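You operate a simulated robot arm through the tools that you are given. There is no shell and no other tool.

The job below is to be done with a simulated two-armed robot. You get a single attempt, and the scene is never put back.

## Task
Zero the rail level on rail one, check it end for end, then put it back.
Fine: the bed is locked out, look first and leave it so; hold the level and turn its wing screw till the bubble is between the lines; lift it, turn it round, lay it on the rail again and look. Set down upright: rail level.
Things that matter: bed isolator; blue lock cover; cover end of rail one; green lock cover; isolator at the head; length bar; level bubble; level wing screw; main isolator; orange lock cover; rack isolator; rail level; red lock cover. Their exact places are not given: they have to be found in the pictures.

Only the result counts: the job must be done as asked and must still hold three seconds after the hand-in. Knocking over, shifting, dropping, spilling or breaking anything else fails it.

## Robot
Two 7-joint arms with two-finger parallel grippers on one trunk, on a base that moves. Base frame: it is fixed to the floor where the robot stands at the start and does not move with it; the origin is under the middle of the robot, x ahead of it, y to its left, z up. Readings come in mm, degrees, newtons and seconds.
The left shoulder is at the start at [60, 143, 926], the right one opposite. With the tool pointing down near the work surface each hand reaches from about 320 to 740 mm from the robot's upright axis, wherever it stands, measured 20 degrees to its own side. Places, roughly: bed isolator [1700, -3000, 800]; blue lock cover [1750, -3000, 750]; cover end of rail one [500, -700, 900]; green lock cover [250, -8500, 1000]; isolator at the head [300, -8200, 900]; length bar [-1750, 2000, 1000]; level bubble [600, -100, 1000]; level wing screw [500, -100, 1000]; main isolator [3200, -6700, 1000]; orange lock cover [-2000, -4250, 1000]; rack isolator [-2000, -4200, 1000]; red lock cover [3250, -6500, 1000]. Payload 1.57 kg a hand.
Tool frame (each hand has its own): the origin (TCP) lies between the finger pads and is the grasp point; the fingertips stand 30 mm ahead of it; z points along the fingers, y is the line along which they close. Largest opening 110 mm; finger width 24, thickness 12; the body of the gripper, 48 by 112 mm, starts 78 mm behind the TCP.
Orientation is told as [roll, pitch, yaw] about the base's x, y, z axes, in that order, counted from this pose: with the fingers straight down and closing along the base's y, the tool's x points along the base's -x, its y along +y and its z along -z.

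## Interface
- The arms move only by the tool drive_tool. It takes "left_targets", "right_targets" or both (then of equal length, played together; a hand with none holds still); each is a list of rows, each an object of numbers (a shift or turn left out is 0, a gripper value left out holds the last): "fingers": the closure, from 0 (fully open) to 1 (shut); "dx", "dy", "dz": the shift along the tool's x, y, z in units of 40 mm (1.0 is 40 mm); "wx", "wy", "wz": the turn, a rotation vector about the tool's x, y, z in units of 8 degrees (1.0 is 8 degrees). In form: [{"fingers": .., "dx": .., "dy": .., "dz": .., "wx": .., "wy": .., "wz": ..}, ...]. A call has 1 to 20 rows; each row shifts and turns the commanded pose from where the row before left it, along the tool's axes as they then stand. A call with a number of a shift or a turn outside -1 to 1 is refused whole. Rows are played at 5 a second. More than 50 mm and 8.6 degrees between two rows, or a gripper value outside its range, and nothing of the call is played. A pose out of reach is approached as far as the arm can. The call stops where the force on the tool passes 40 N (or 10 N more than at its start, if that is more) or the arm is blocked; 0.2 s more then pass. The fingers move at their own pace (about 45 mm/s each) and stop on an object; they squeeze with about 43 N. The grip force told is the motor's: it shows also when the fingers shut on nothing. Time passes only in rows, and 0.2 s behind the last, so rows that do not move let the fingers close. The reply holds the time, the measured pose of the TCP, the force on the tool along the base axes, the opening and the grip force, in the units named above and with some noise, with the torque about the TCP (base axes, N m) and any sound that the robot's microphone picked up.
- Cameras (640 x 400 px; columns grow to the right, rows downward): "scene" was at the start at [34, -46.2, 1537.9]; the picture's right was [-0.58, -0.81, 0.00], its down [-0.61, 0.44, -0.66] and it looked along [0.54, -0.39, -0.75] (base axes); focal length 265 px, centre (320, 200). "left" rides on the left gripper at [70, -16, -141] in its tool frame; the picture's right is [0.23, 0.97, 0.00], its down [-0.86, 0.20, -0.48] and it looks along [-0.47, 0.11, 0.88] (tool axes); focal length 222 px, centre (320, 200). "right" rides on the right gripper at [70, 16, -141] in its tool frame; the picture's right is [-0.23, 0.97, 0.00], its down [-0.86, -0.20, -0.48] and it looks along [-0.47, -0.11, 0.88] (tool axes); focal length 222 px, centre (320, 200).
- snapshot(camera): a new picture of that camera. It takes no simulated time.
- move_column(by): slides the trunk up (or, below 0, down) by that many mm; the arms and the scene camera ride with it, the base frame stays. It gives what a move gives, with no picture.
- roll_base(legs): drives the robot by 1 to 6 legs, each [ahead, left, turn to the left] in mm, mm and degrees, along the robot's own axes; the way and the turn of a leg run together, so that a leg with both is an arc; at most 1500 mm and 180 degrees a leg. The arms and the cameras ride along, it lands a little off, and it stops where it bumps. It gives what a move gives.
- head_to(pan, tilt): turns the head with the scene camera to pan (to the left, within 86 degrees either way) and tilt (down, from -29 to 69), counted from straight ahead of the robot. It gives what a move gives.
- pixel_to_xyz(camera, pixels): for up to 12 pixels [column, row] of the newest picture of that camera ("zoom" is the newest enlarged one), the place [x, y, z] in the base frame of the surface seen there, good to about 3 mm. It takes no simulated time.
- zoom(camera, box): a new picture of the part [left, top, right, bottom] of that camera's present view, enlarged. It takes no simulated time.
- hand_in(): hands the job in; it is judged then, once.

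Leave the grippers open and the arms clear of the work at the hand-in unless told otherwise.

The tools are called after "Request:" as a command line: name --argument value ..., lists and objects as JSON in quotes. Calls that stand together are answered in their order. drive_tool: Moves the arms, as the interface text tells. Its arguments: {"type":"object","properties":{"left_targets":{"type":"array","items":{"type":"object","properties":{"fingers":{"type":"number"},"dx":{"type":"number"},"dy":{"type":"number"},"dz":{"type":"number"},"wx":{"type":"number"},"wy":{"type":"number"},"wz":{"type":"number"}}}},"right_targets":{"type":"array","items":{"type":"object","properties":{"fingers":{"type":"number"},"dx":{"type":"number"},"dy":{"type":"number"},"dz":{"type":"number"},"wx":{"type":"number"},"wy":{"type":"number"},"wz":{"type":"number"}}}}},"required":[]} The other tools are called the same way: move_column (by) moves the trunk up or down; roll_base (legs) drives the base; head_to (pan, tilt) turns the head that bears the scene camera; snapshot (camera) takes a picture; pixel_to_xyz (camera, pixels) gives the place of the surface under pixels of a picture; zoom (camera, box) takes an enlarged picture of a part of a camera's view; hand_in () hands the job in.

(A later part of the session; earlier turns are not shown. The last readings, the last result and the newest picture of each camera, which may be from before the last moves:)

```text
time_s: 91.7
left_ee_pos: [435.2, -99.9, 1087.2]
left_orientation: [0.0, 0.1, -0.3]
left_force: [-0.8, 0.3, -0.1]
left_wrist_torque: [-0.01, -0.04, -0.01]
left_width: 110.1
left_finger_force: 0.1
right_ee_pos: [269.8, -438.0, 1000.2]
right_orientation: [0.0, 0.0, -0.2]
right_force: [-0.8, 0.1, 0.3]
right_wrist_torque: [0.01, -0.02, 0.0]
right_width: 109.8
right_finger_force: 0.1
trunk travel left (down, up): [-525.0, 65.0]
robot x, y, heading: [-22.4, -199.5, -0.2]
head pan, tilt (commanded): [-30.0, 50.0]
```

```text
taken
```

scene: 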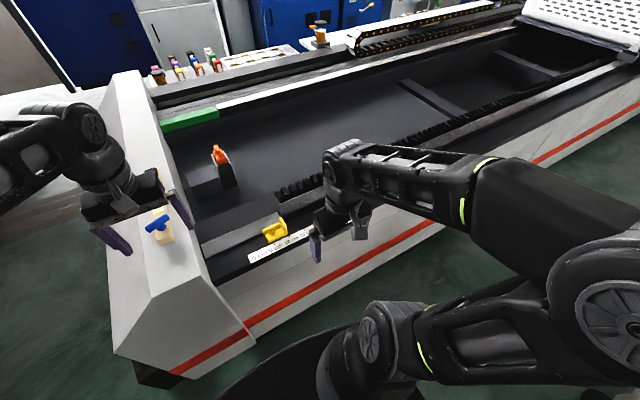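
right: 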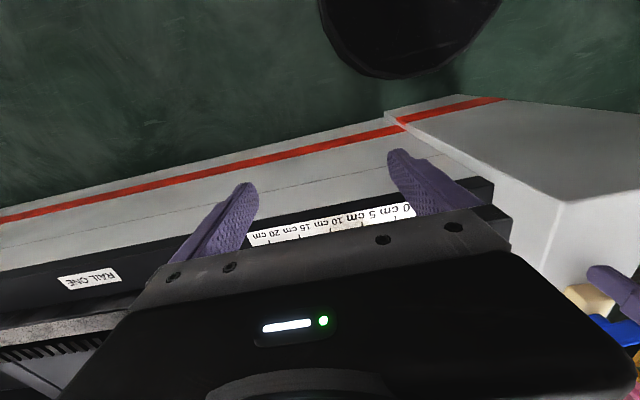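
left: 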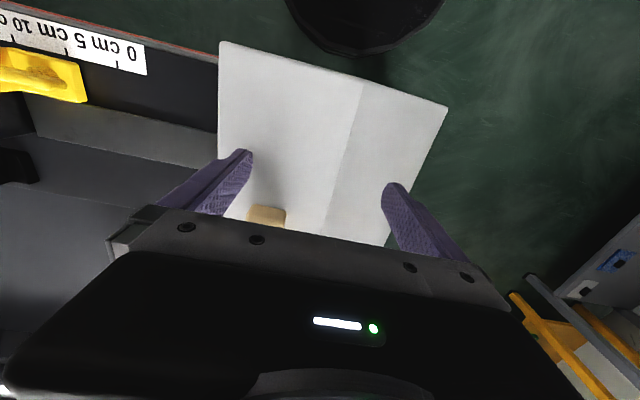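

The right arm hides the rail. I move the right hand 200 mm to the right and 40 mm up to uncover it, and the left hand 120 mm to the left.

Request:
drive_tool --left_targets '[{"dy": 1}, {"dy": 1}, {"dy": 1}, {"dy": 1}, {"dy": 0}, {"dy": 0}]' --right_targets '[{"dz": -1}, {"dy": -1}, {"dy": -1}, {"dy": -1}, {"dy": -1}, {"dy": -1}]'

Request:
snapshot --camera "scene"

Request:
zoom --camera "scene" --box '[190, 130, 390, 280]'

```text
time_s: 93.1
left_ee_pos: [435.8, 60.3, 1085.3]
left_orientation: [0.0, 0.0, -0.1]
left_force: [-0.1, 0.1, -0.1]
left_wrist_torque: [-0.02, 0.02, -0.02]
left_width: 109.9
left_finger_force: 0.0
right_ee_pos: [269.4, -640.5, 1039.5]
right_orientation: [0.0, 0.2, -0.2]
right_force: [-0.4, -0.2, 0.3]
right_wrist_torque: [-0.01, -0.02, 0.01]
right_width: 110.0
right_finger_force: 0.0
trunk travel left (down, up): [-525.0, 65.0]
robot x, y, heading: [-20.0, -200.3, -0.1]
head pan, tilt (commanded): [-30.0, 50.0]
```

```text
taken
```

scene: 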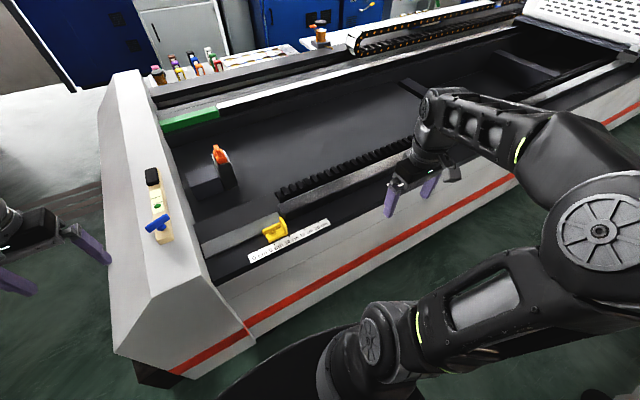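

```text
2.67 times, centred on (290, 205) of scene
```

zoom: 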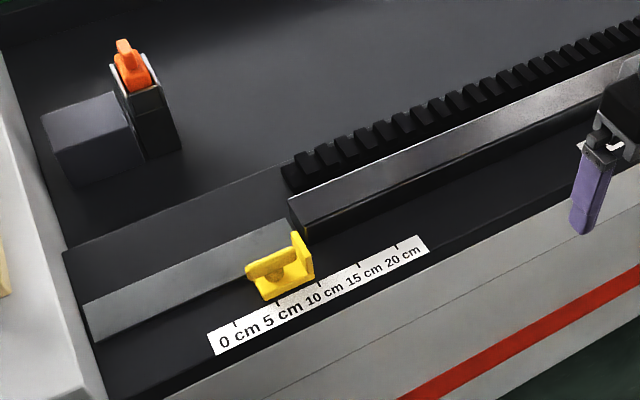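

Now rail one is visible: a raised bar starting at zoom (290,205) running right, and a flat strip at (180,270) nearer the housing. I measure points across both.

Request:
pixel_to_xyz --camera "zoom" --pixels '[[292, 202], [310, 222], [400, 150], [415, 185], [500, 115], [515, 145], [180, 265], [180, 290], [95, 305], [260, 240], [330, 225], [140, 230]]'

Request:
pixel_to_xyz --camera "zoom" --pixels '[[285, 228], [298, 240], [270, 270], [305, 275], [250, 345], [420, 245], [300, 210], [440, 150], [450, 165], [600, 80], [610, 100], [340, 190]]'

Request:
zoom --camera "scene" --box '[200, 180, 330, 270]'

```text
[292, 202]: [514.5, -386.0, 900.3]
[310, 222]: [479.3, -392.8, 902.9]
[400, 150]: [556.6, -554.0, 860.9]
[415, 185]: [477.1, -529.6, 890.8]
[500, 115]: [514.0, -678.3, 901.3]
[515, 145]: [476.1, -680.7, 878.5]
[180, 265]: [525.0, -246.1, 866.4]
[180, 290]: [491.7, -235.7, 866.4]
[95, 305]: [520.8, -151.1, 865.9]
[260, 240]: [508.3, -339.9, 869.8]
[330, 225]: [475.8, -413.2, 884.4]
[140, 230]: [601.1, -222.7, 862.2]
```

```text
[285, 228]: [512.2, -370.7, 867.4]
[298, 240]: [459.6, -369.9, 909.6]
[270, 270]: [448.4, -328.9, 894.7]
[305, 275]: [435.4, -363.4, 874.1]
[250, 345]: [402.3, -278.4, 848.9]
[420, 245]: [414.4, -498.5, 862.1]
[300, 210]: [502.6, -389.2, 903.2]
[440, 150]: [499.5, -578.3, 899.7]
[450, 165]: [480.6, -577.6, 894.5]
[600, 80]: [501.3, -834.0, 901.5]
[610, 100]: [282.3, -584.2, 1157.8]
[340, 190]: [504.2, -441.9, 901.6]
```

```text
4.44 times, centred on (265, 225) of scene
```

zoom: 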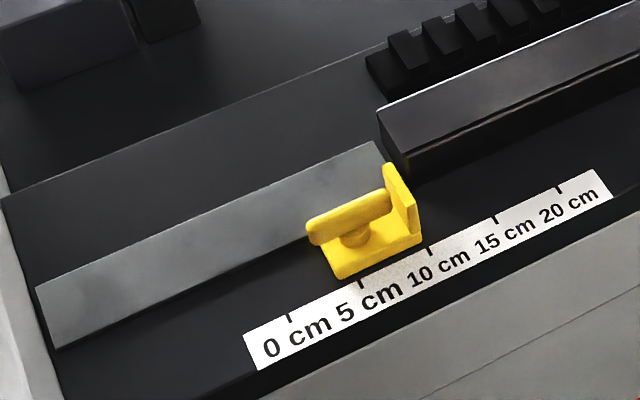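

Rail one's top is at z≈901, x≈478–516 wide, starting at y≈-385. Now I measure the level itself closely in the scene view (bar around (158,215)).

Request:
zoom --camera "scene" --box '[130, 155, 200, 250]'

Request:
pixel_to_xyz --camera "zoom" --pixels '[[320, 200], [240, 80], [270, 140], [290, 170], [300, 215], [310, 250], [350, 340], [335, 355], [375, 340], [365, 360], [265, 70], [225, 90]]'

```text
4.21 times, centred on (165, 202) of scene
```

zoom: 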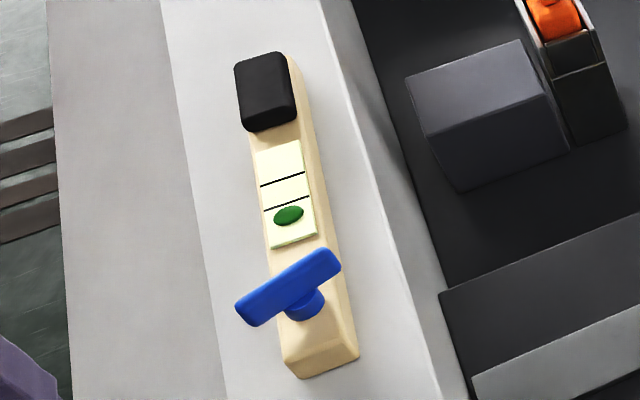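

```text
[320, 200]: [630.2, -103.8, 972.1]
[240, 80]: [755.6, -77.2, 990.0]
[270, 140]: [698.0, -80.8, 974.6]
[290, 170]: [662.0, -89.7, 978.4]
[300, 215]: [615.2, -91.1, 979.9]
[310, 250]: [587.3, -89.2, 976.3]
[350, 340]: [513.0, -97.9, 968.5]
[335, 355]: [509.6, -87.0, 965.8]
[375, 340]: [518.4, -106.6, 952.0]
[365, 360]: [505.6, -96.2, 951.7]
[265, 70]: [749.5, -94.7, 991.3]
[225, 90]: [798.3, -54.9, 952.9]
```

The bar spans x≈505–770, about 34 mm wide at y≈-88, bar top z≈974, grip top ≈990. I move the left hand high above its middle (z 1085) for a close look.

Request:
drive_tool --left_targets '[{"dx": -1}, {"dx": -1}, {"dx": -1, "dy": -1}, {"dx": -0.5, "dy": -1}, {"dy": -1}, {"dy": -0.7}]'

Request:
snapshot --camera "left"

```text
refused: row 3 steps farther than a row can; nothing moved
```

```text
taken
```

left: 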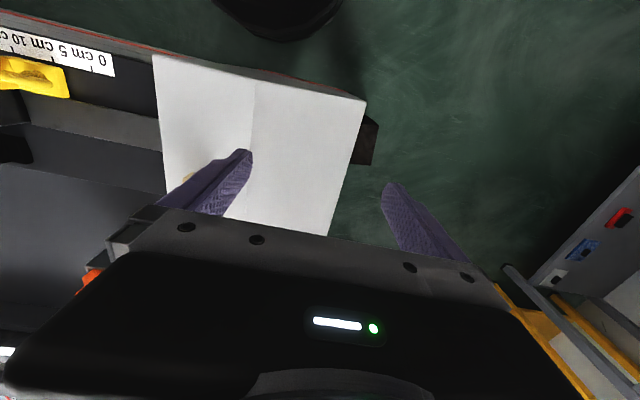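

I split the move so no row exceeds the limit.

Request:
drive_tool --left_targets '[{"dx": -1}, {"dx": -1}, {"dx": -1}, {"dx": -1}, {"dx": -0.8}, {"dy": -1}, {"dy": -1}, {"dy": -1}, {"dy": -0.7}]'

Request:
snapshot --camera "left"

Request:
snapshot --camera "scene"

```text
time_s: 95.1
left_ee_pos: [525.6, -66.2, 1085.4]
left_orientation: [0.0, -0.1, -0.1]
left_force: [0.1, 0.1, 0.1]
left_wrist_torque: [-0.03, 0.0, 0.0]
left_width: 109.9
left_finger_force: 0.0
left hand out of reach, approached as far as the arm can: row 3, 4, 5, 9
right_ee_pos: [270.2, -636.3, 1039.3]
right_orientation: [0.0, 0.0, -0.2]
right_force: [0.9, -0.4, -0.4]
right_wrist_torque: [-0.03, 0.0, 0.02]
right_width: 109.9
right_finger_force: 0.0
trunk travel left (down, up): [-525.0, 65.0]
robot x, y, heading: [-21.3, -198.4, -0.1]
head pan, tilt (commanded): [-30.0, 50.0]
```

```text
taken
```

left: 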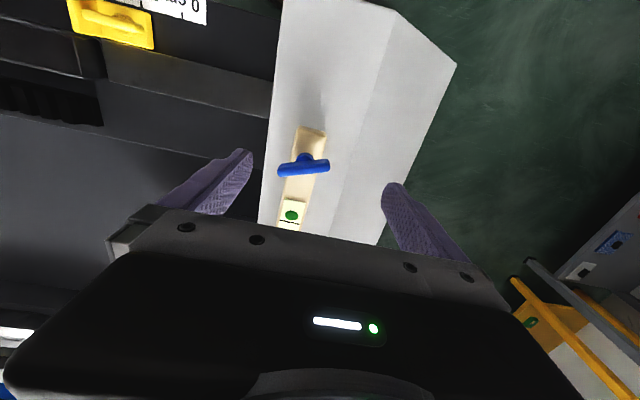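

```text
taken
```

scene: 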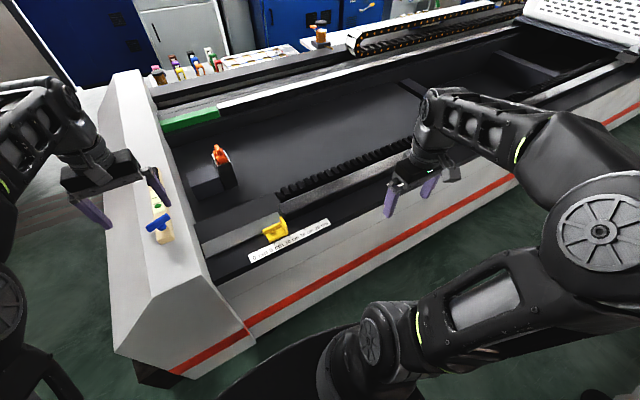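

The left arm reaches only x≈525 at this height. I raise the trunk by 60 mm for reach and measure the bed's near lower face to know how much nearer the base may go.

Request:
move_column --by 60

Request:
head_to --pan -10 --tilt 65

Request:
snapshot --camera "scene"

```text
time_s: 96.1
left_ee_pos: [525.7, -68.1, 1144.8]
left_orientation: [0.0, -0.1, -0.2]
left_force: [0.2, 0.1, -0.1]
left_wrist_torque: [0.01, -0.03, -0.02]
left_width: 110.1
left_finger_force: 0.0
right_ee_pos: [270.0, -638.4, 1099.4]
right_orientation: [0.0, -0.1, -0.2]
right_force: [-1.1, 0.1, 0.0]
right_wrist_torque: [0.0, 0.01, -0.02]
right_width: 109.8
right_finger_force: 0.0
trunk travel left (down, up): [-585.0, 5.0]
robot x, y, heading: [-27.3, -202.0, -0.1]
head pan, tilt (commanded): [-30.0, 50.0]
```

```text
time_s: 96.9
left_ee_pos: [525.5, -68.5, 1145.2]
left_orientation: [0.0, -0.1, -0.3]
left_force: [-0.5, 1.5, -0.1]
left_wrist_torque: [0.02, 0.01, 0.0]
left_width: 109.9
left_finger_force: 0.0
right_ee_pos: [269.7, -638.1, 1099.3]
right_orientation: [0.0, 0.1, -0.2]
right_force: [0.3, 0.6, -0.5]
right_wrist_torque: [0.02, -0.02, 0.01]
right_width: 110.2
right_finger_force: 0.0
trunk travel left (down, up): [-585.0, 5.0]
robot x, y, heading: [-20.6, -199.1, -0.1]
head pan, tilt (commanded): [-10.0, 65.0]
```

```text
taken
```

scene: 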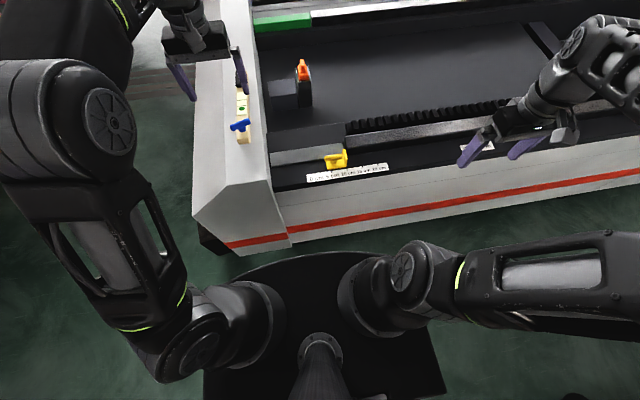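

I see the base's front edge near (310,255) and the bed's face just above. I measure both for the gap.

Request:
pixel_to_xyz --camera "scene" --pixels '[[310, 258], [310, 253], [250, 268], [360, 258], [290, 243], [310, 240], [235, 245], [212, 245], [310, 236], [225, 252], [400, 225], [380, 258]]'

```text
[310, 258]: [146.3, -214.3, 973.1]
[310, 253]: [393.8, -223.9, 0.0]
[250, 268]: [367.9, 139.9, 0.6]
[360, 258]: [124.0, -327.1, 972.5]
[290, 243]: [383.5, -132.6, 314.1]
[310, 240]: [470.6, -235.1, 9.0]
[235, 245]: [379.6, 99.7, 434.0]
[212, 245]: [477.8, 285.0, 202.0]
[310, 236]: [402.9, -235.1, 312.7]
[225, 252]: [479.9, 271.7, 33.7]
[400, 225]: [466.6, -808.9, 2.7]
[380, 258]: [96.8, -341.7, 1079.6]
```

The bed face is at x≈380, the robot's front plate at x≈146, so there's room. I lower the left hand 80 mm (to z≈1065) and see how far it now reaches.

Request:
drive_tool --left_targets '[{"dz": 1}, {"dz": 1}, {"dz": 0}]'

Request:
snapshot --camera "left"

```text
time_s: 97.7
left_ee_pos: [524.9, -67.7, 1064.2]
left_orientation: [-0.1, -0.1, -0.1]
left_force: [-0.1, -0.4, 0.5]
left_wrist_torque: [0.01, 0.0, 0.0]
left_width: 110.1
left_finger_force: 0.1
right_ee_pos: [269.6, -639.8, 1099.6]
right_orientation: [-0.1, 0.0, -0.2]
right_force: [0.5, 0.3, -0.5]
right_wrist_torque: [0.0, 0.01, 0.0]
right_width: 110.1
right_finger_force: 0.0
trunk travel left (down, up): [-585.0, 5.0]
robot x, y, heading: [-24.4, -201.5, -0.0]
head pan, tilt (commanded): [-10.0, 65.0]
```

```text
taken
```

left: 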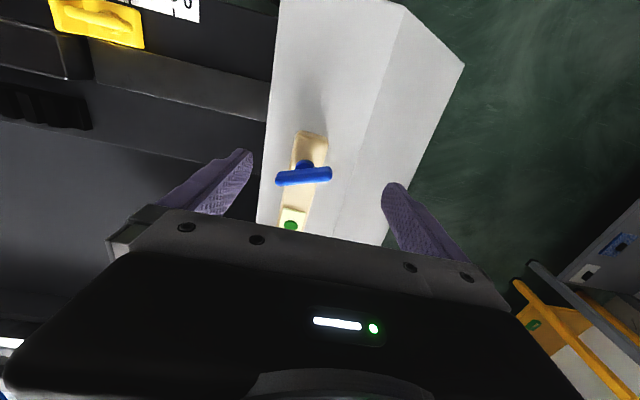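

Good. I move forward 110 mm and 18 mm to the right, staying at z≈1064 (above everything on the level, whose highest point is the wing screw at ≈1006).

Request:
drive_tool --left_targets '[{"dx": -1}, {"dx": -1}, {"dx": -0.75}, {"dy": -0.5}]'

Request:
snapshot --camera "left"

Request:
snapshot --camera "scene"

```text
time_s: 98.7
left_ee_pos: [615.5, -89.9, 1066.3]
left_orientation: [0.0, -0.2, -0.2]
left_force: [-0.3, 0.1, -0.6]
left_wrist_torque: [0.02, 0.02, 0.0]
left_width: 109.9
left_finger_force: 0.0
left hand out of reach, approached as far as the arm can: row 3
right_ee_pos: [270.2, -639.7, 1098.7]
right_orientation: [0.1, 0.1, -0.2]
right_force: [0.8, 0.4, 0.5]
right_wrist_torque: [0.06, -0.02, 0.02]
right_width: 110.1
right_finger_force: 0.1
trunk travel left (down, up): [-585.0, 5.0]
robot x, y, heading: [-19.7, -200.0, -0.0]
head pan, tilt (commanded): [-10.0, 65.0]
```

```text
taken
```

left: 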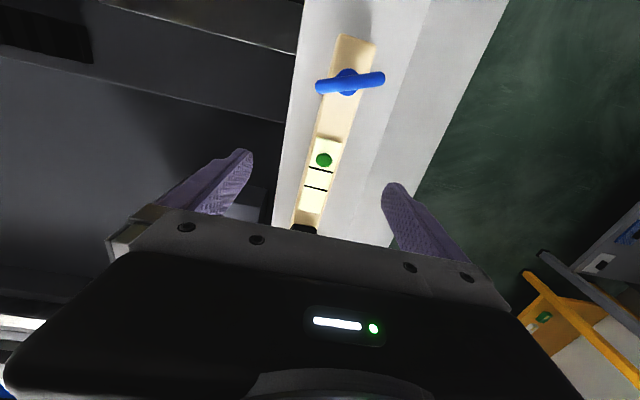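

```text
taken
```

scene: 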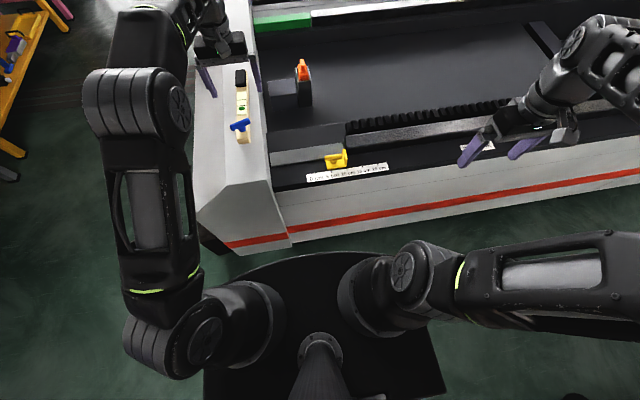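

To gain reach margin I'd like the base a bit nearer; I look with the right wrist camera for the robot's own base edge relative to the bed.

Request:
snapshot --camera "right"

Request:
pixel_to_xyz --camera "left" --pixels '[[345, 45], [350, 85], [325, 160], [315, 190], [305, 215], [300, 228], [330, 120], [375, 45], [322, 30], [310, 180], [333, 185], [355, 60]]'

```text
taken
```

right: 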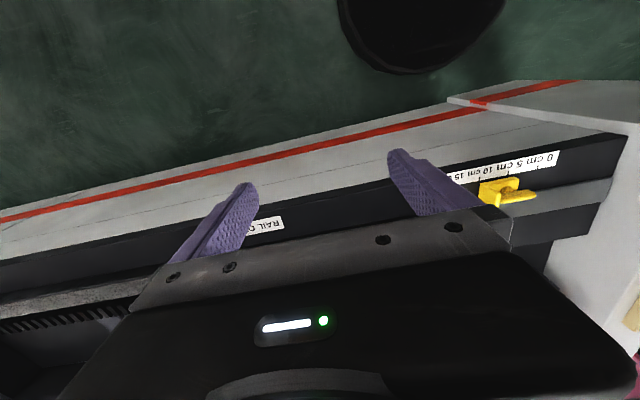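

```text
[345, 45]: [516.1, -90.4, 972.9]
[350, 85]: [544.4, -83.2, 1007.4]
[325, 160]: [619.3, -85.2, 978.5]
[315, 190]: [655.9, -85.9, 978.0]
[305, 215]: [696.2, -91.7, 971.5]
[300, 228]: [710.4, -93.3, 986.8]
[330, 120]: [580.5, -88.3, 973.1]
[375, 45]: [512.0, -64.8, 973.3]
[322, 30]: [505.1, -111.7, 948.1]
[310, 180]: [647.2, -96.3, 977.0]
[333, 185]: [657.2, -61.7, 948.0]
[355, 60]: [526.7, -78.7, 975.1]
```

Request:
pixel_to_xyz --camera "right" --pixels '[[420, 68], [420, 60], [390, 65], [430, 105], [430, 108], [455, 100], [420, 30], [470, 50]]'

```text
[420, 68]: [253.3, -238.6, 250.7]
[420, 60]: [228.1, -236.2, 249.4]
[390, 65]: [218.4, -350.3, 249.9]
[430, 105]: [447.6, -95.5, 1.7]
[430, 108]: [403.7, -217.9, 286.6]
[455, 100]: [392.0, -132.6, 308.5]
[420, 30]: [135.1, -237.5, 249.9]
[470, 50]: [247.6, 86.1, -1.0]
```

The base is round, front edge at x≈255, bed face at x≈380: 125 mm gap. I roll ahead 65 mm; both hands are high above everything.

Request:
roll_base --legs '[[65, 0, 0]]'

Request:
snapshot --camera "left"

```text
time_s: 99.7
left_ee_pos: [680.4, -87.8, 1066.3]
left_orientation: [0.0, 0.0, -0.1]
left_force: [1.0, 1.0, 0.3]
left_wrist_torque: [0.01, 0.05, -0.01]
left_width: 110.1
left_finger_force: 0.1
right_ee_pos: [335.7, -638.5, 1099.4]
right_orientation: [0.0, 0.1, -0.1]
right_force: [0.6, 0.2, 0.6]
right_wrist_torque: [0.0, 0.06, 0.03]
right_width: 110.1
right_finger_force: 0.0
trunk travel left (down, up): [-585.0, 5.0]
robot x, y, heading: [42.1, -202.2, -0.3]
head pan, tilt (commanded): [-10.0, 65.0]
```

```text
taken
```

left: 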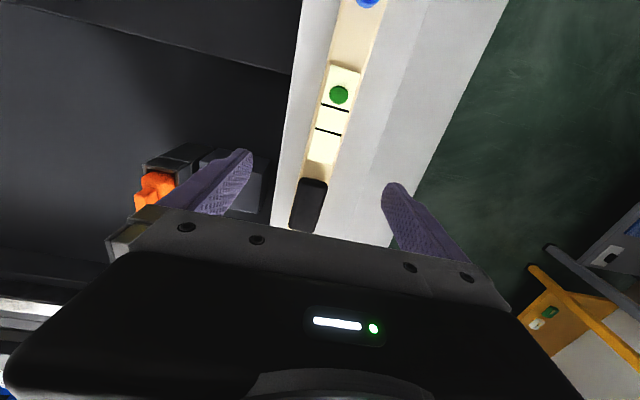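

Now the whole upper part is seen: grip at (308,203), vial lines at (330,108) and (323,130), bubble at (338,94). I measure edges of bar and grip to get centreline and yaw.

Request:
pixel_to_xyz --camera "left" --pixels '[[308, 205], [292, 220], [318, 190], [300, 182], [325, 183], [302, 228], [343, 40], [380, 30], [330, 20], [345, 20], [360, 20], [375, 15]]'

Request:
zoom --camera "left" --box '[260, 20, 420, 120]'

Request:
zoom --camera "left" --box '[260, 130, 420, 240]'

```text
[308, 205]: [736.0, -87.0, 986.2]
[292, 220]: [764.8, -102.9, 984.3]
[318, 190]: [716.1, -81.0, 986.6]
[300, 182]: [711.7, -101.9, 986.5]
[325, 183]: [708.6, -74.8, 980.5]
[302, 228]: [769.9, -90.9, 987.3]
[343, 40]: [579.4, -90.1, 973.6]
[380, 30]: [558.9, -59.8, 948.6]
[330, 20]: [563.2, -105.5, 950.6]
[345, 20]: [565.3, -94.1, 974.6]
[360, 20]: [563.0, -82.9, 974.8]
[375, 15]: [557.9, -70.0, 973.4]
```

```text
4.00 times, centred on (340, 70) of left
```

zoom: 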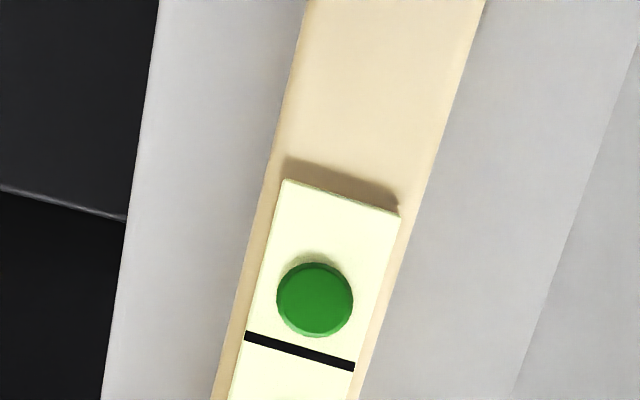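

```text
3.64 times, centred on (340, 185) of left
```

zoom: 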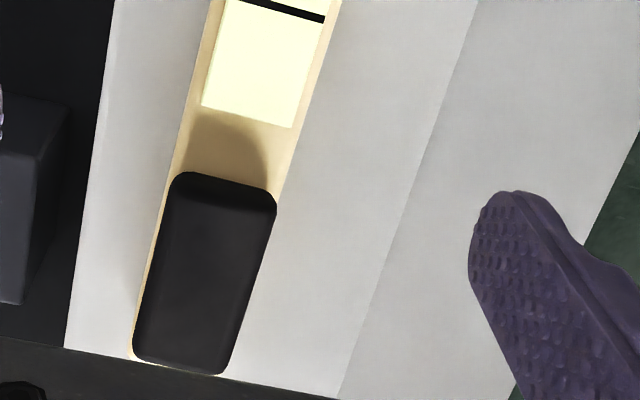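

The level lies straight along x with centreline y≈-88, from x≈502 to 772; balance about x≈635. I bring the left hand back over x≈635, narrow the fingers to about 66 mm and descend to z≈1000 first.

Request:
drive_tool --left_targets '[{"dx": 1, "fingers": 0.4}, {"dx": 0.13}, {"dz": 0.5}, {"dz": 0.5}, {"dz": 0.5}, {"dz": 0}]'

Request:
snapshot --camera "left"

Request:
snapshot --camera "scene"

```text
time_s: 101.1
left_ee_pos: [637.0, -84.8, 1004.8]
left_orientation: [0.0, -0.2, -0.1]
left_force: [-0.6, 0.6, -0.9]
left_wrist_torque: [-0.01, -0.01, 0.02]
left_width: 65.9
left_finger_force: 0.1
right_ee_pos: [334.2, -638.5, 1100.0]
right_orientation: [0.0, 0.0, -0.1]
right_force: [0.0, 0.0, 0.2]
right_wrist_torque: [0.01, -0.01, 0.01]
right_width: 109.9
right_finger_force: 0.1
trunk travel left (down, up): [-585.0, 5.0]
robot x, y, heading: [41.9, -201.1, -0.2]
head pan, tilt (commanded): [-10.0, 65.0]
```

```text
taken
```

left: 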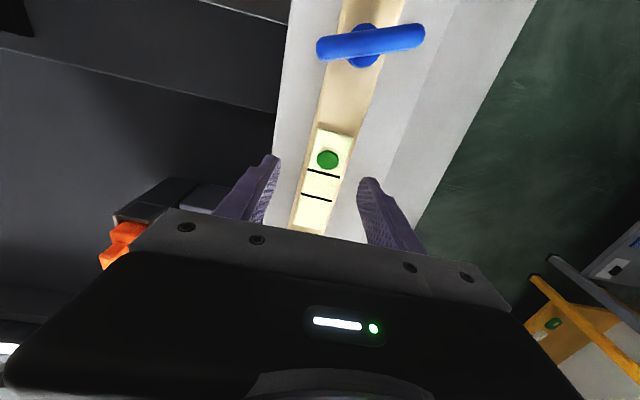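

```text
taken
```

scene: 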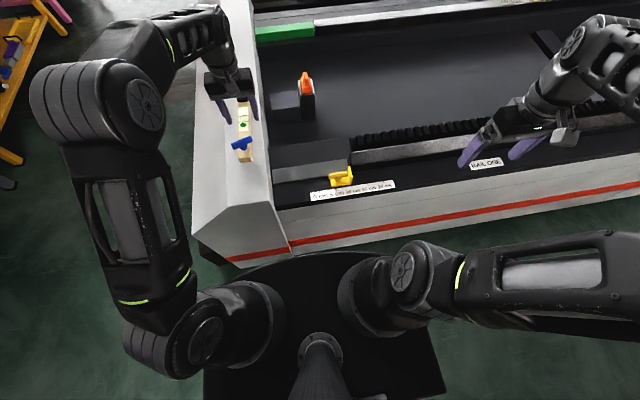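

The bar is centred between the fingers. I descend 20 mm more (to z≈985, tips ≈955) and close.

Request:
drive_tool --left_targets '[{"dz": 0.25}, {"dz": 0.25}, {"dz": 0}]'

```text
time_s: 101.9
left_ee_pos: [634.6, -86.8, 985.3]
left_orientation: [0.0, -0.2, -0.2]
left_force: [-1.0, -0.4, -0.2]
left_wrist_torque: [-0.02, 0.0, -0.03]
left_width: 66.0
left_finger_force: 0.0
right_ee_pos: [334.3, -637.5, 1099.3]
right_orientation: [0.0, 0.0, -0.1]
right_force: [-0.2, -0.7, -0.5]
right_wrist_torque: [0.0, -0.02, 0.01]
right_width: 110.3
right_finger_force: 0.1
trunk travel left (down, up): [-585.0, 5.0]
robot x, y, heading: [41.5, -198.8, -0.2]
head pan, tilt (commanded): [-10.0, 65.0]
```

No contact. I close the left fingers on the bar.

Request:
drive_tool --left_targets '[{"fingers": 1}, {"fingers": 1}, {"fingers": 1}, {"fingers": 1}, {"fingers": 1}]'

Request:
snapshot --camera "left"

```text
time_s: 103.1
left_ee_pos: [635.2, -86.1, 985.1]
left_orientation: [0.0, -0.1, 0.0]
left_force: [0.1, 0.2, -0.4]
left_wrist_torque: [0.02, -0.07, 0.03]
left_width: 35.5
left_finger_force: 42.4
right_ee_pos: [333.8, -637.8, 1100.1]
right_orientation: [0.1, -0.1, -0.1]
right_force: [0.2, 0.1, 0.2]
right_wrist_torque: [-0.02, 0.0, -0.02]
right_width: 109.8
right_finger_force: 0.0
trunk travel left (down, up): [-585.0, 5.0]
robot x, y, heading: [42.4, -200.2, -0.3]
head pan, tilt (commanded): [-10.0, 65.0]
```

```text
taken
```

left: 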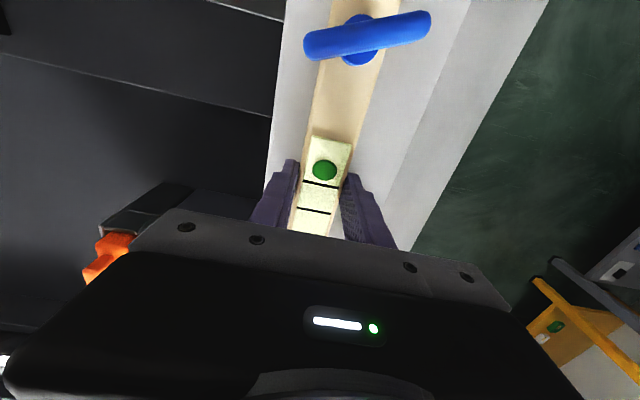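

Gripped: 35.5 mm, 42 N. I lift 60 mm straight up and read the load.

Request:
drive_tool --left_targets '[{"dz": -0.5}, {"dz": -0.5}, {"dz": -0.5}, {"dz": 0}]'

Request:
snapshot --camera "scene"

Request:
snapshot --camera "left"

```text
time_s: 104.1
left_ee_pos: [635.0, -86.6, 1046.9]
left_orientation: [0.0, -0.1, -0.1]
left_force: [-0.1, -0.2, -2.5]
left_wrist_torque: [-0.01, 0.04, 0.01]
left_width: 35.5
left_finger_force: 42.4
right_ee_pos: [334.6, -636.7, 1100.4]
right_orientation: [0.1, 0.0, -0.1]
right_force: [0.1, -1.1, -0.2]
right_wrist_torque: [0.01, 0.0, 0.01]
right_width: 110.0
right_finger_force: 0.0
trunk travel left (down, up): [-585.0, 5.0]
robot x, y, heading: [42.7, -200.3, -0.4]
head pan, tilt (commanded): [-10.0, 65.0]
```

```text
taken
```

scene: 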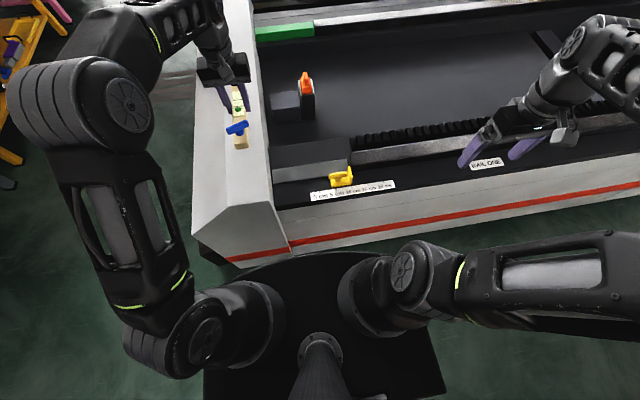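

```text
taken
```

left: 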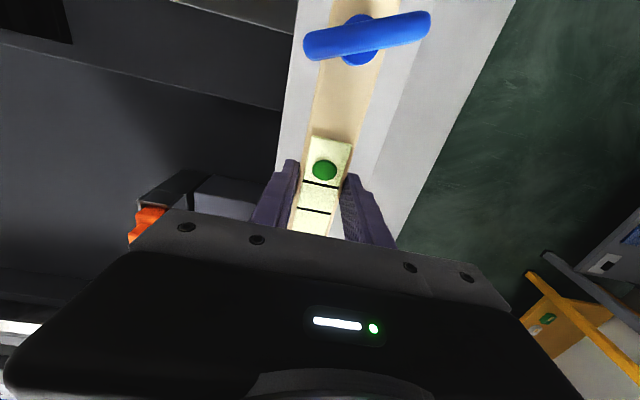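

The level hangs level and weighs only about 0.25 kg. I pull it back toward the robot by 95 mm, then turn it 90° counter-clockwise in place (grip end toward +y, screw end toward -y).

Request:
drive_tool --left_targets '[{"dx": 0.8}, {"dx": 0.8}, {"dx": 0.8}, {"wz": -0.9375}, {"wz": -0.9375}, {"wz": -0.9375}, {"wz": -0.9375}, {"wz": -0.9375}, {"wz": -0.9375}, {"wz": -0.9375}, {"wz": -0.9375}, {"wz": -0.9375}, {"wz": -0.9375}, {"wz": -0.9375}, {"wz": -0.9375}, {"dz": 0}]'

Request:
snapshot --camera "scene"

```text
time_s: 107.5
left_ee_pos: [537.8, -87.9, 1045.9]
left_orientation: [-0.2, 0.0, 90.1]
left_force: [-0.9, 0.1, -2.5]
left_wrist_torque: [-0.02, -0.03, 0.0]
left_width: 35.3
left_finger_force: 42.5
right_ee_pos: [334.6, -638.1, 1099.7]
right_orientation: [-0.1, -0.1, -0.2]
right_force: [0.7, -0.4, -0.8]
right_wrist_torque: [0.0, -0.01, 0.01]
right_width: 110.2
right_finger_force: 0.1
trunk travel left (down, up): [-585.0, 5.0]
robot x, y, heading: [42.1, -199.5, -0.2]
head pan, tilt (commanded): [-10.0, 65.0]
```

```text
taken
```

scene: 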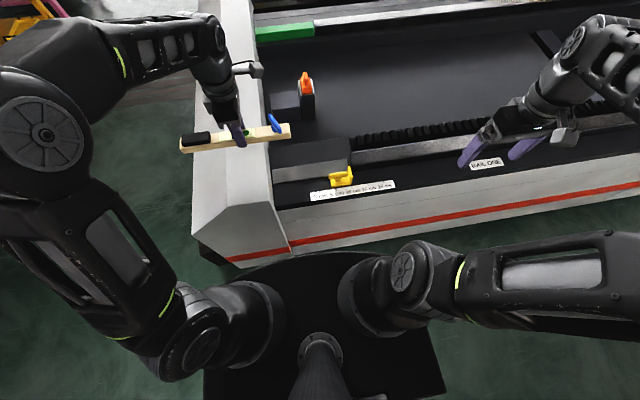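

The level now lies along y in the hand. I slide the base 420 mm to the right, carrying it above the bed (bar bottom ≈1012, nothing that high in the way).

Request:
roll_base --legs '[[0, -420, 0]]'

Request:
snapshot --camera "scene"

Request:
snapshot --camera "left"

```text
time_s: 110.1
left_ee_pos: [538.0, -500.5, 1045.1]
left_orientation: [-0.2, 0.0, 90.3]
left_force: [-0.3, 0.5, -2.5]
left_wrist_torque: [0.0, -0.03, -0.05]
left_width: 35.7
left_finger_force: 42.1
right_ee_pos: [339.7, -1051.6, 1099.1]
right_orientation: [-0.1, 0.0, 0.3]
right_force: [-0.3, -0.4, -0.2]
right_wrist_torque: [0.02, 0.0, 0.0]
right_width: 109.8
right_finger_force: 0.0
trunk travel left (down, up): [-585.0, 5.0]
robot x, y, heading: [43.3, -615.9, 0.1]
head pan, tilt (commanded): [-10.0, 65.0]
```

```text
taken
```

scene: 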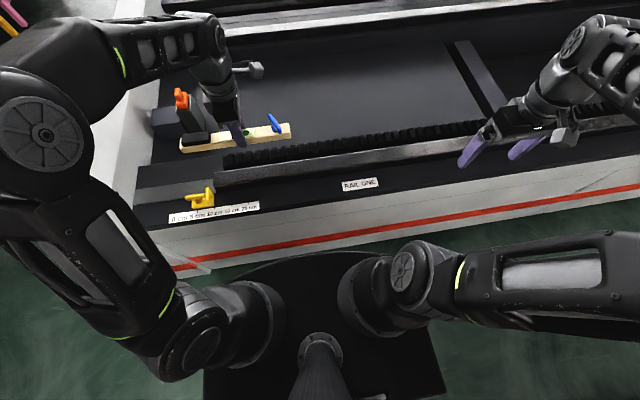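

```text
taken
```

left: 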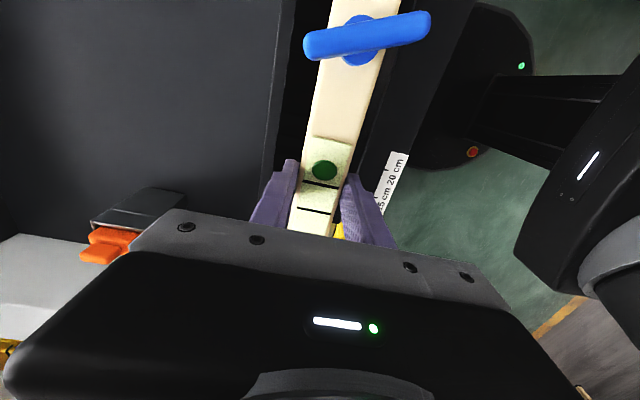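

I measure the rail edges precisely in the scene view near where the level will lie.

Request:
zoom --camera "scene" --box '[200, 110, 440, 240]'

Request:
pixel_to_xyz --camera "zoom" --pixels '[[200, 160], [200, 165], [200, 170], [200, 175], [200, 180], [200, 185], [400, 120], [400, 126], [400, 132], [400, 138], [400, 144], [400, 150]]'

```text
2.67 times, centred on (320, 175) of scene
```

zoom: 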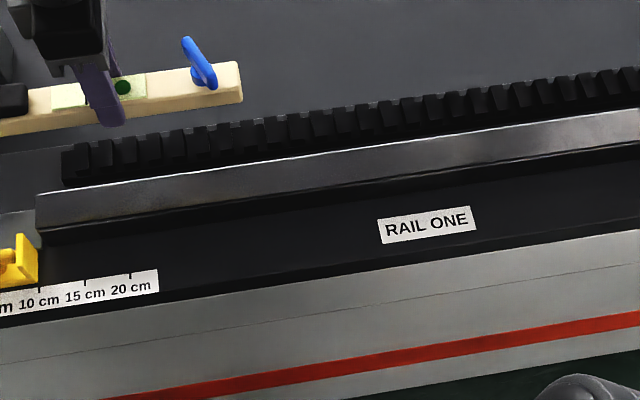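

```text
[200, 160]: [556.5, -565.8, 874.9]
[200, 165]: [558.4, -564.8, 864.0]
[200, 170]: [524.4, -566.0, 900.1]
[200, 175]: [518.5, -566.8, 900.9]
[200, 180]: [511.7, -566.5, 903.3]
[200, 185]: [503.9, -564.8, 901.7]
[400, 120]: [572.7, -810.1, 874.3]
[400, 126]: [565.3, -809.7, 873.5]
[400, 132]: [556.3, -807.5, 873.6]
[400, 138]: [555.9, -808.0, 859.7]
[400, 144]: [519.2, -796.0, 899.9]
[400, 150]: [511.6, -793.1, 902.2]
```

Request:
pixel_to_xyz --camera "zoom" --pixels '[[200, 168], [200, 190], [200, 195], [200, 198], [200, 201], [200, 204], [200, 207], [400, 141], [400, 160], [400, 168], [400, 174], [400, 180]]'

Request:
pixel_to_xyz --camera "zoom" --pixels '[[45, 205], [60, 190], [60, 200], [60, 210], [60, 220], [60, 226], [300, 150], [300, 155], [300, 175], [300, 180], [300, 185], [300, 190]]'

```text
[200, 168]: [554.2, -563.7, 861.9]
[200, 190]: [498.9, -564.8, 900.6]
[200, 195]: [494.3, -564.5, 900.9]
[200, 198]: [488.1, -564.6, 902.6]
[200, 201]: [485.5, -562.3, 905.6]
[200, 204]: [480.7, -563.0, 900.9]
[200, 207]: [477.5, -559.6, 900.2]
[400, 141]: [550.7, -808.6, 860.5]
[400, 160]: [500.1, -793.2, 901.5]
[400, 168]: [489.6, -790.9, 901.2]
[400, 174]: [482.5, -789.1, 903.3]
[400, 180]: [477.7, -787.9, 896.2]
```

```text
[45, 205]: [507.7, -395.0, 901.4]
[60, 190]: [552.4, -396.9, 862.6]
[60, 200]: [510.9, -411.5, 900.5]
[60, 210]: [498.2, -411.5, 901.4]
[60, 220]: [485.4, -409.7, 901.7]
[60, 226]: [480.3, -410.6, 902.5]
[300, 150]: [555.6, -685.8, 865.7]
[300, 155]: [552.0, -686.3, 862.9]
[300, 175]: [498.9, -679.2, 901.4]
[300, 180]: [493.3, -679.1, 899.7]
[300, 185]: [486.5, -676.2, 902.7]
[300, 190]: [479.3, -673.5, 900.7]
```

Rail one: x 477–523 (centre 500), top z≈901. I move the level over it: 38 mm back and 120 mm toward -y (centre about [500,-620]), then lower by 85 mm, still about 24 mm above the rail.

Request:
drive_tool --left_targets '[{"dx": 1}, {"dx": 1}, {"dx": 1}, {"dy": 0.95}, {"dz": 0.7}, {"dz": 0.7}, {"dz": 0.7}, {"dz": 0}]'

Request:
snapshot --camera "scene"

Request:
zoom --camera "scene" --box '[200, 90, 420, 220]'

```text
time_s: 111.9
left_ee_pos: [500.9, -619.7, 963.1]
left_orientation: [-0.3, 0.0, 90.3]
left_force: [1.4, 0.6, -2.1]
left_wrist_torque: [-0.03, -0.01, -0.01]
left_width: 35.4
left_finger_force: 43.0
right_ee_pos: [337.3, -1052.2, 1098.7]
right_orientation: [0.1, -0.1, 0.3]
right_force: [-0.1, -0.2, -0.3]
right_wrist_torque: [0.02, -0.03, 0.01]
right_width: 110.1
right_finger_force: 0.1
trunk travel left (down, up): [-585.0, 5.0]
robot x, y, heading: [43.2, -612.6, 0.2]
head pan, tilt (commanded): [-10.0, 65.0]
```

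```text
taken
```

scene: 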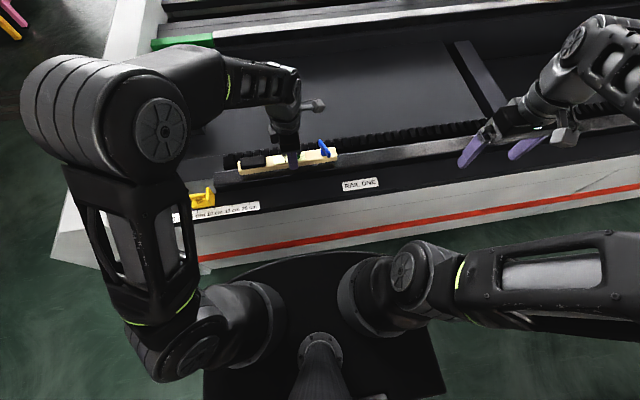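

```text
2.91 times, centred on (310, 155) of scene
```

zoom: 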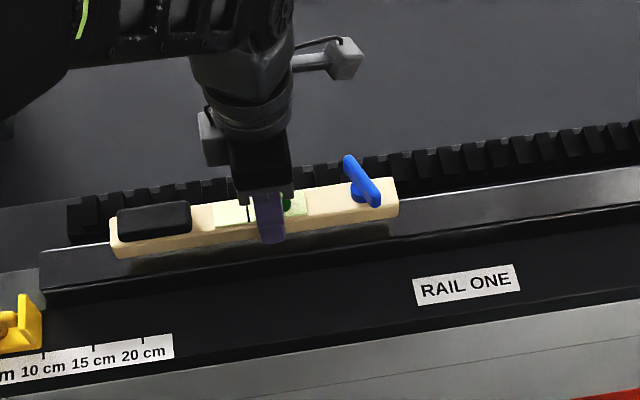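

Lined up over the rail. I lower 22 mm in small steps and watch the force.

Request:
drive_tool --left_targets '[{"dz": 0.25}, {"dz": 0.2}, {"dz": 0.1}, {"dz": 0}]'

```text
time_s: 112.9
left_ee_pos: [500.9, -619.7, 941.5]
left_orientation: [-0.2, 0.0, 90.3]
left_force: [-0.2, -0.7, -2.0]
left_wrist_torque: [-0.07, -0.04, -0.02]
left_width: 35.4
left_finger_force: 42.1
right_ee_pos: [337.7, -1052.2, 1098.8]
right_orientation: [0.0, 0.2, 0.3]
right_force: [0.1, 0.8, -0.1]
right_wrist_torque: [-0.03, -0.02, 0.01]
right_width: 110.1
right_finger_force: 0.1
trunk travel left (down, up): [-585.0, 5.0]
robot x, y, heading: [46.6, -611.9, 0.1]
head pan, tilt (commanded): [-10.0, 65.0]
```

Still hanging (force -2). I go on in 1.2 mm steps.

Request:
drive_tool --left_targets '[{"dz": 0.03}, {"dz": 0.03}, {"dz": 0.03}, {"dz": 0}]'

```text
time_s: 113.9
left_ee_pos: [501.8, -620.7, 936.0]
left_orientation: [-0.2, -0.1, 90.3]
left_force: [0.0, -0.7, -2.8]
left_wrist_torque: [0.01, 0.0, 0.03]
left_width: 35.5
left_finger_force: 42.2
right_ee_pos: [338.1, -1052.4, 1098.6]
right_orientation: [0.1, 0.0, 0.3]
right_force: [-0.6, -0.3, 0.3]
right_wrist_torque: [0.05, 0.0, 0.0]
right_width: 110.1
right_finger_force: 0.0
trunk travel left (down, up): [-585.0, 5.0]
robot x, y, heading: [41.6, -611.8, 0.3]
head pan, tilt (commanded): [-10.0, 65.0]
```

Request:
drive_tool --left_targets '[{"dz": 0.03}, {"dz": 0}]'

Request:
zoom --camera "scene" --box '[220, 120, 360, 200]'

```text
time_s: 114.5
left_ee_pos: [502.8, -620.9, 936.0]
left_orientation: [-0.2, -0.1, 90.2]
left_force: [-0.6, 0.4, 3.2]
left_wrist_torque: [0.87, 0.14, 0.11]
left_width: 35.2
left_finger_force: 42.8
right_ee_pos: [337.3, -1050.7, 1100.0]
right_orientation: [0.0, 0.0, 0.4]
right_force: [0.7, -0.7, -0.2]
right_wrist_torque: [0.01, -0.02, -0.02]
right_width: 109.8
right_finger_force: 0.1
trunk travel left (down, up): [-585.0, 5.0]
robot x, y, heading: [41.7, -618.7, 0.4]
head pan, tilt (commanded): [-10.0, 65.0]
```

```text
4.57 times, centred on (290, 160) of scene
```

zoom: 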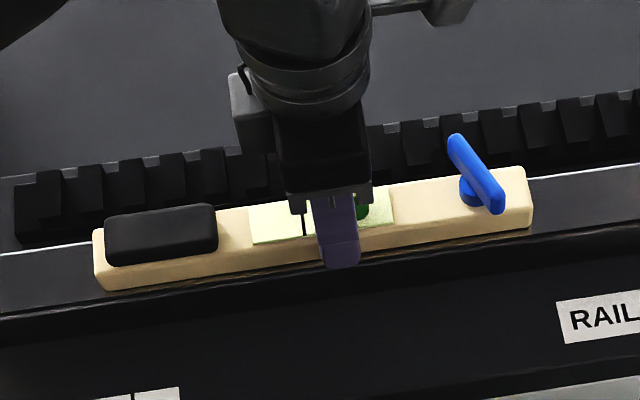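

Contact is made (force up, slight end-first torque). I open the fingers to about 60 mm to let it settle on the rail.

Request:
drive_tool --left_targets '[{"fingers": 0.62}, {"fingers": 0.55}, {"fingers": 0.45}, {"fingers": 0.45}]'

Request:
snapshot --camera "left"

```text
time_s: 115.5
left_ee_pos: [501.0, -620.3, 935.1]
left_orientation: [-0.2, 0.1, 90.2]
left_force: [0.5, 0.0, 0.0]
left_wrist_torque: [-0.02, 0.02, 0.01]
left_width: 60.7
left_finger_force: 0.0
right_ee_pos: [337.4, -1051.7, 1098.7]
right_orientation: [0.0, 0.1, 0.3]
right_force: [0.7, 0.4, -1.1]
right_wrist_torque: [0.0, -0.01, 0.02]
right_width: 110.2
right_finger_force: 0.0
trunk travel left (down, up): [-585.0, 5.0]
robot x, y, heading: [40.6, -616.7, 0.2]
head pan, tilt (commanded): [-10.0, 65.0]
```

```text
taken
```

left: 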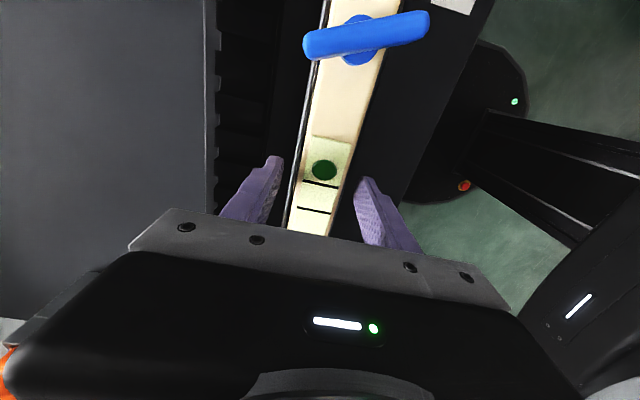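

The level sits on the rail. I lift the left hand 50 mm, shift 105 mm toward the black grip end (+y), and look.

Request:
drive_tool --left_targets '[{"dz": -0.5}, {"dz": -0.75}, {"dx": -1}, {"dx": -1}, {"dx": -0.6}, {"dx": 0}]'

Request:
snapshot --camera "left"

Request:
snapshot --camera "scene"

```text
time_s: 116.9
left_ee_pos: [498.7, -517.4, 982.9]
left_orientation: [-0.2, 0.0, 90.2]
left_force: [-0.2, -0.2, -0.2]
left_wrist_torque: [0.01, 0.0, 0.0]
left_width: 60.5
left_finger_force: 0.1
right_ee_pos: [338.6, -1053.0, 1099.8]
right_orientation: [0.0, -0.1, 0.2]
right_force: [-0.2, -0.4, 0.5]
right_wrist_torque: [0.02, 0.0, -0.03]
right_width: 110.0
right_finger_force: 0.2
trunk travel left (down, up): [-585.0, 5.0]
robot x, y, heading: [38.8, -616.9, 0.4]
head pan, tilt (commanded): [-10.0, 65.0]
```

```text
taken
```

left: 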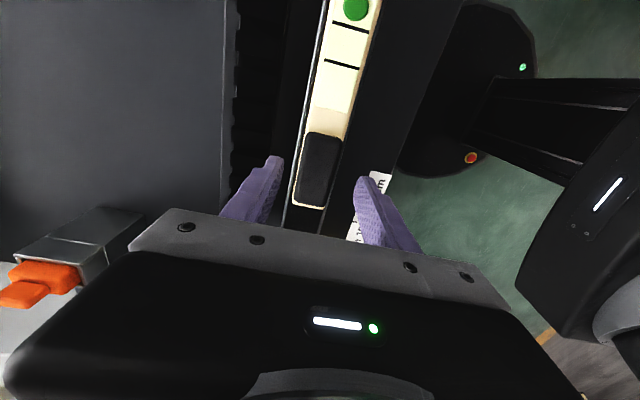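

```text
taken
```

scene: 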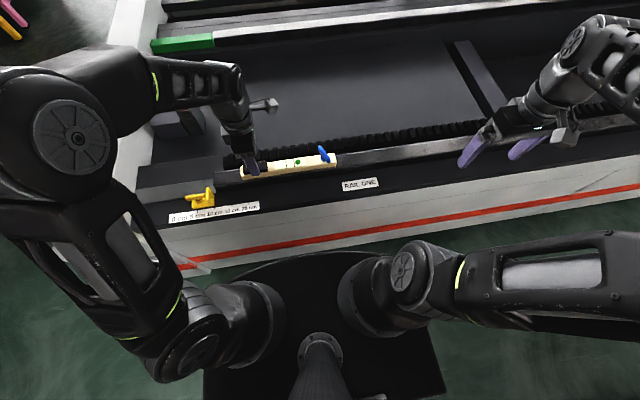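

I measure the wing screw and the grip on the rail from a zoomed scene view.

Request:
zoom --camera "scene" --box '[236, 138, 346, 188]'

Request:
pixel_to_xyz --camera "left" --pixels '[[318, 165], [318, 200], [345, 67], [350, 28], [355, 8], [300, 205], [328, 200], [342, 140], [312, 135], [330, 110]]'

```text
5.82 times, centred on (291, 163) of scene
```

zoom: 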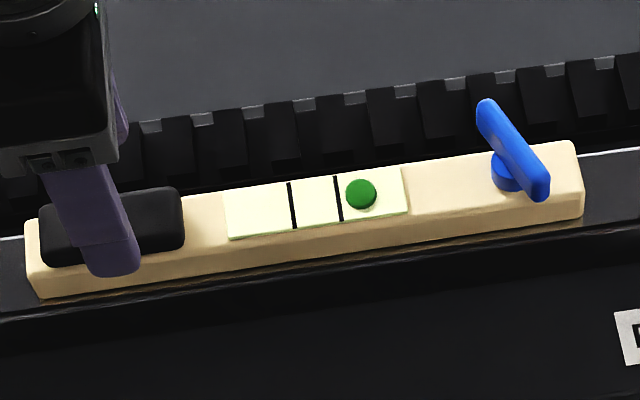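

```text
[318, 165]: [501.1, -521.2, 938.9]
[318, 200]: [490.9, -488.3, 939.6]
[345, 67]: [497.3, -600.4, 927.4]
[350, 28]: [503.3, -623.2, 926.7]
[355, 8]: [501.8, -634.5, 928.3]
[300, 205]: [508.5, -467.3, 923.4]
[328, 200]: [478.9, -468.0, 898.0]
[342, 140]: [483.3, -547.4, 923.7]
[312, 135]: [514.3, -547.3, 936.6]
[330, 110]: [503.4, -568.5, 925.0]
```

Now measure the wing screw: zoom wing ends (485,108) and (540,190), its middle (512,148), and stem (508,178).

Request:
pixel_to_xyz --camera "zoom" --pixels '[[485, 106], [492, 118], [512, 148], [530, 172], [540, 190], [508, 182], [500, 130], [525, 155], [360, 193], [337, 198], [293, 205], [560, 180]]'

```text
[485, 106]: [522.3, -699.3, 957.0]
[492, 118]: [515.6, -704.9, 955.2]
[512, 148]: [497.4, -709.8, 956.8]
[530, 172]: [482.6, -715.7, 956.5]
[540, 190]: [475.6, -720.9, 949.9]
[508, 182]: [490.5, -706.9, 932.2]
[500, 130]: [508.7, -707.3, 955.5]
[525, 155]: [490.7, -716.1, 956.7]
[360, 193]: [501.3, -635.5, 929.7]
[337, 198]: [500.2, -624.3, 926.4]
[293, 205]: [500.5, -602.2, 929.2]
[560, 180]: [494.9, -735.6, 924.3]
```

The wing blade runs at about 25° from the x axis, centred at [499,-710], top z≈957. First the left hand: lower 45 mm onto the grip end and close to hold the level.

Request:
drive_tool --left_targets '[{"dz": 0.5}, {"dz": 0.5}, {"dz": 0.1}, {"fingers": 1}, {"fingers": 1}, {"fingers": 1}, {"fingers": 1}]'

Request:
zoom --camera "scene" --box '[236, 138, 346, 188]'

```text
time_s: 118.5
left_ee_pos: [500.7, -515.8, 941.1]
left_orientation: [-0.2, 0.0, 90.2]
left_force: [-1.2, 0.3, 1.0]
left_wrist_torque: [0.03, 0.01, 0.09]
left_width: 35.3
left_finger_force: 36.7
right_ee_pos: [337.7, -1051.3, 1099.9]
right_orientation: [0.0, 0.0, 0.3]
right_force: [-0.3, 0.3, -0.1]
right_wrist_torque: [0.02, 0.02, 0.01]
right_width: 109.9
right_finger_force: 0.2
trunk travel left (down, up): [-585.0, 5.0]
robot x, y, heading: [44.7, -615.8, 0.3]
head pan, tilt (commanded): [-10.0, 65.0]
```

```text
5.82 times, centred on (291, 163) of scene
```

zoom: 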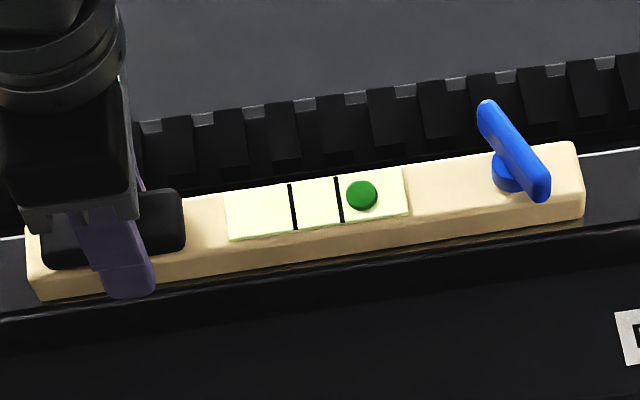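

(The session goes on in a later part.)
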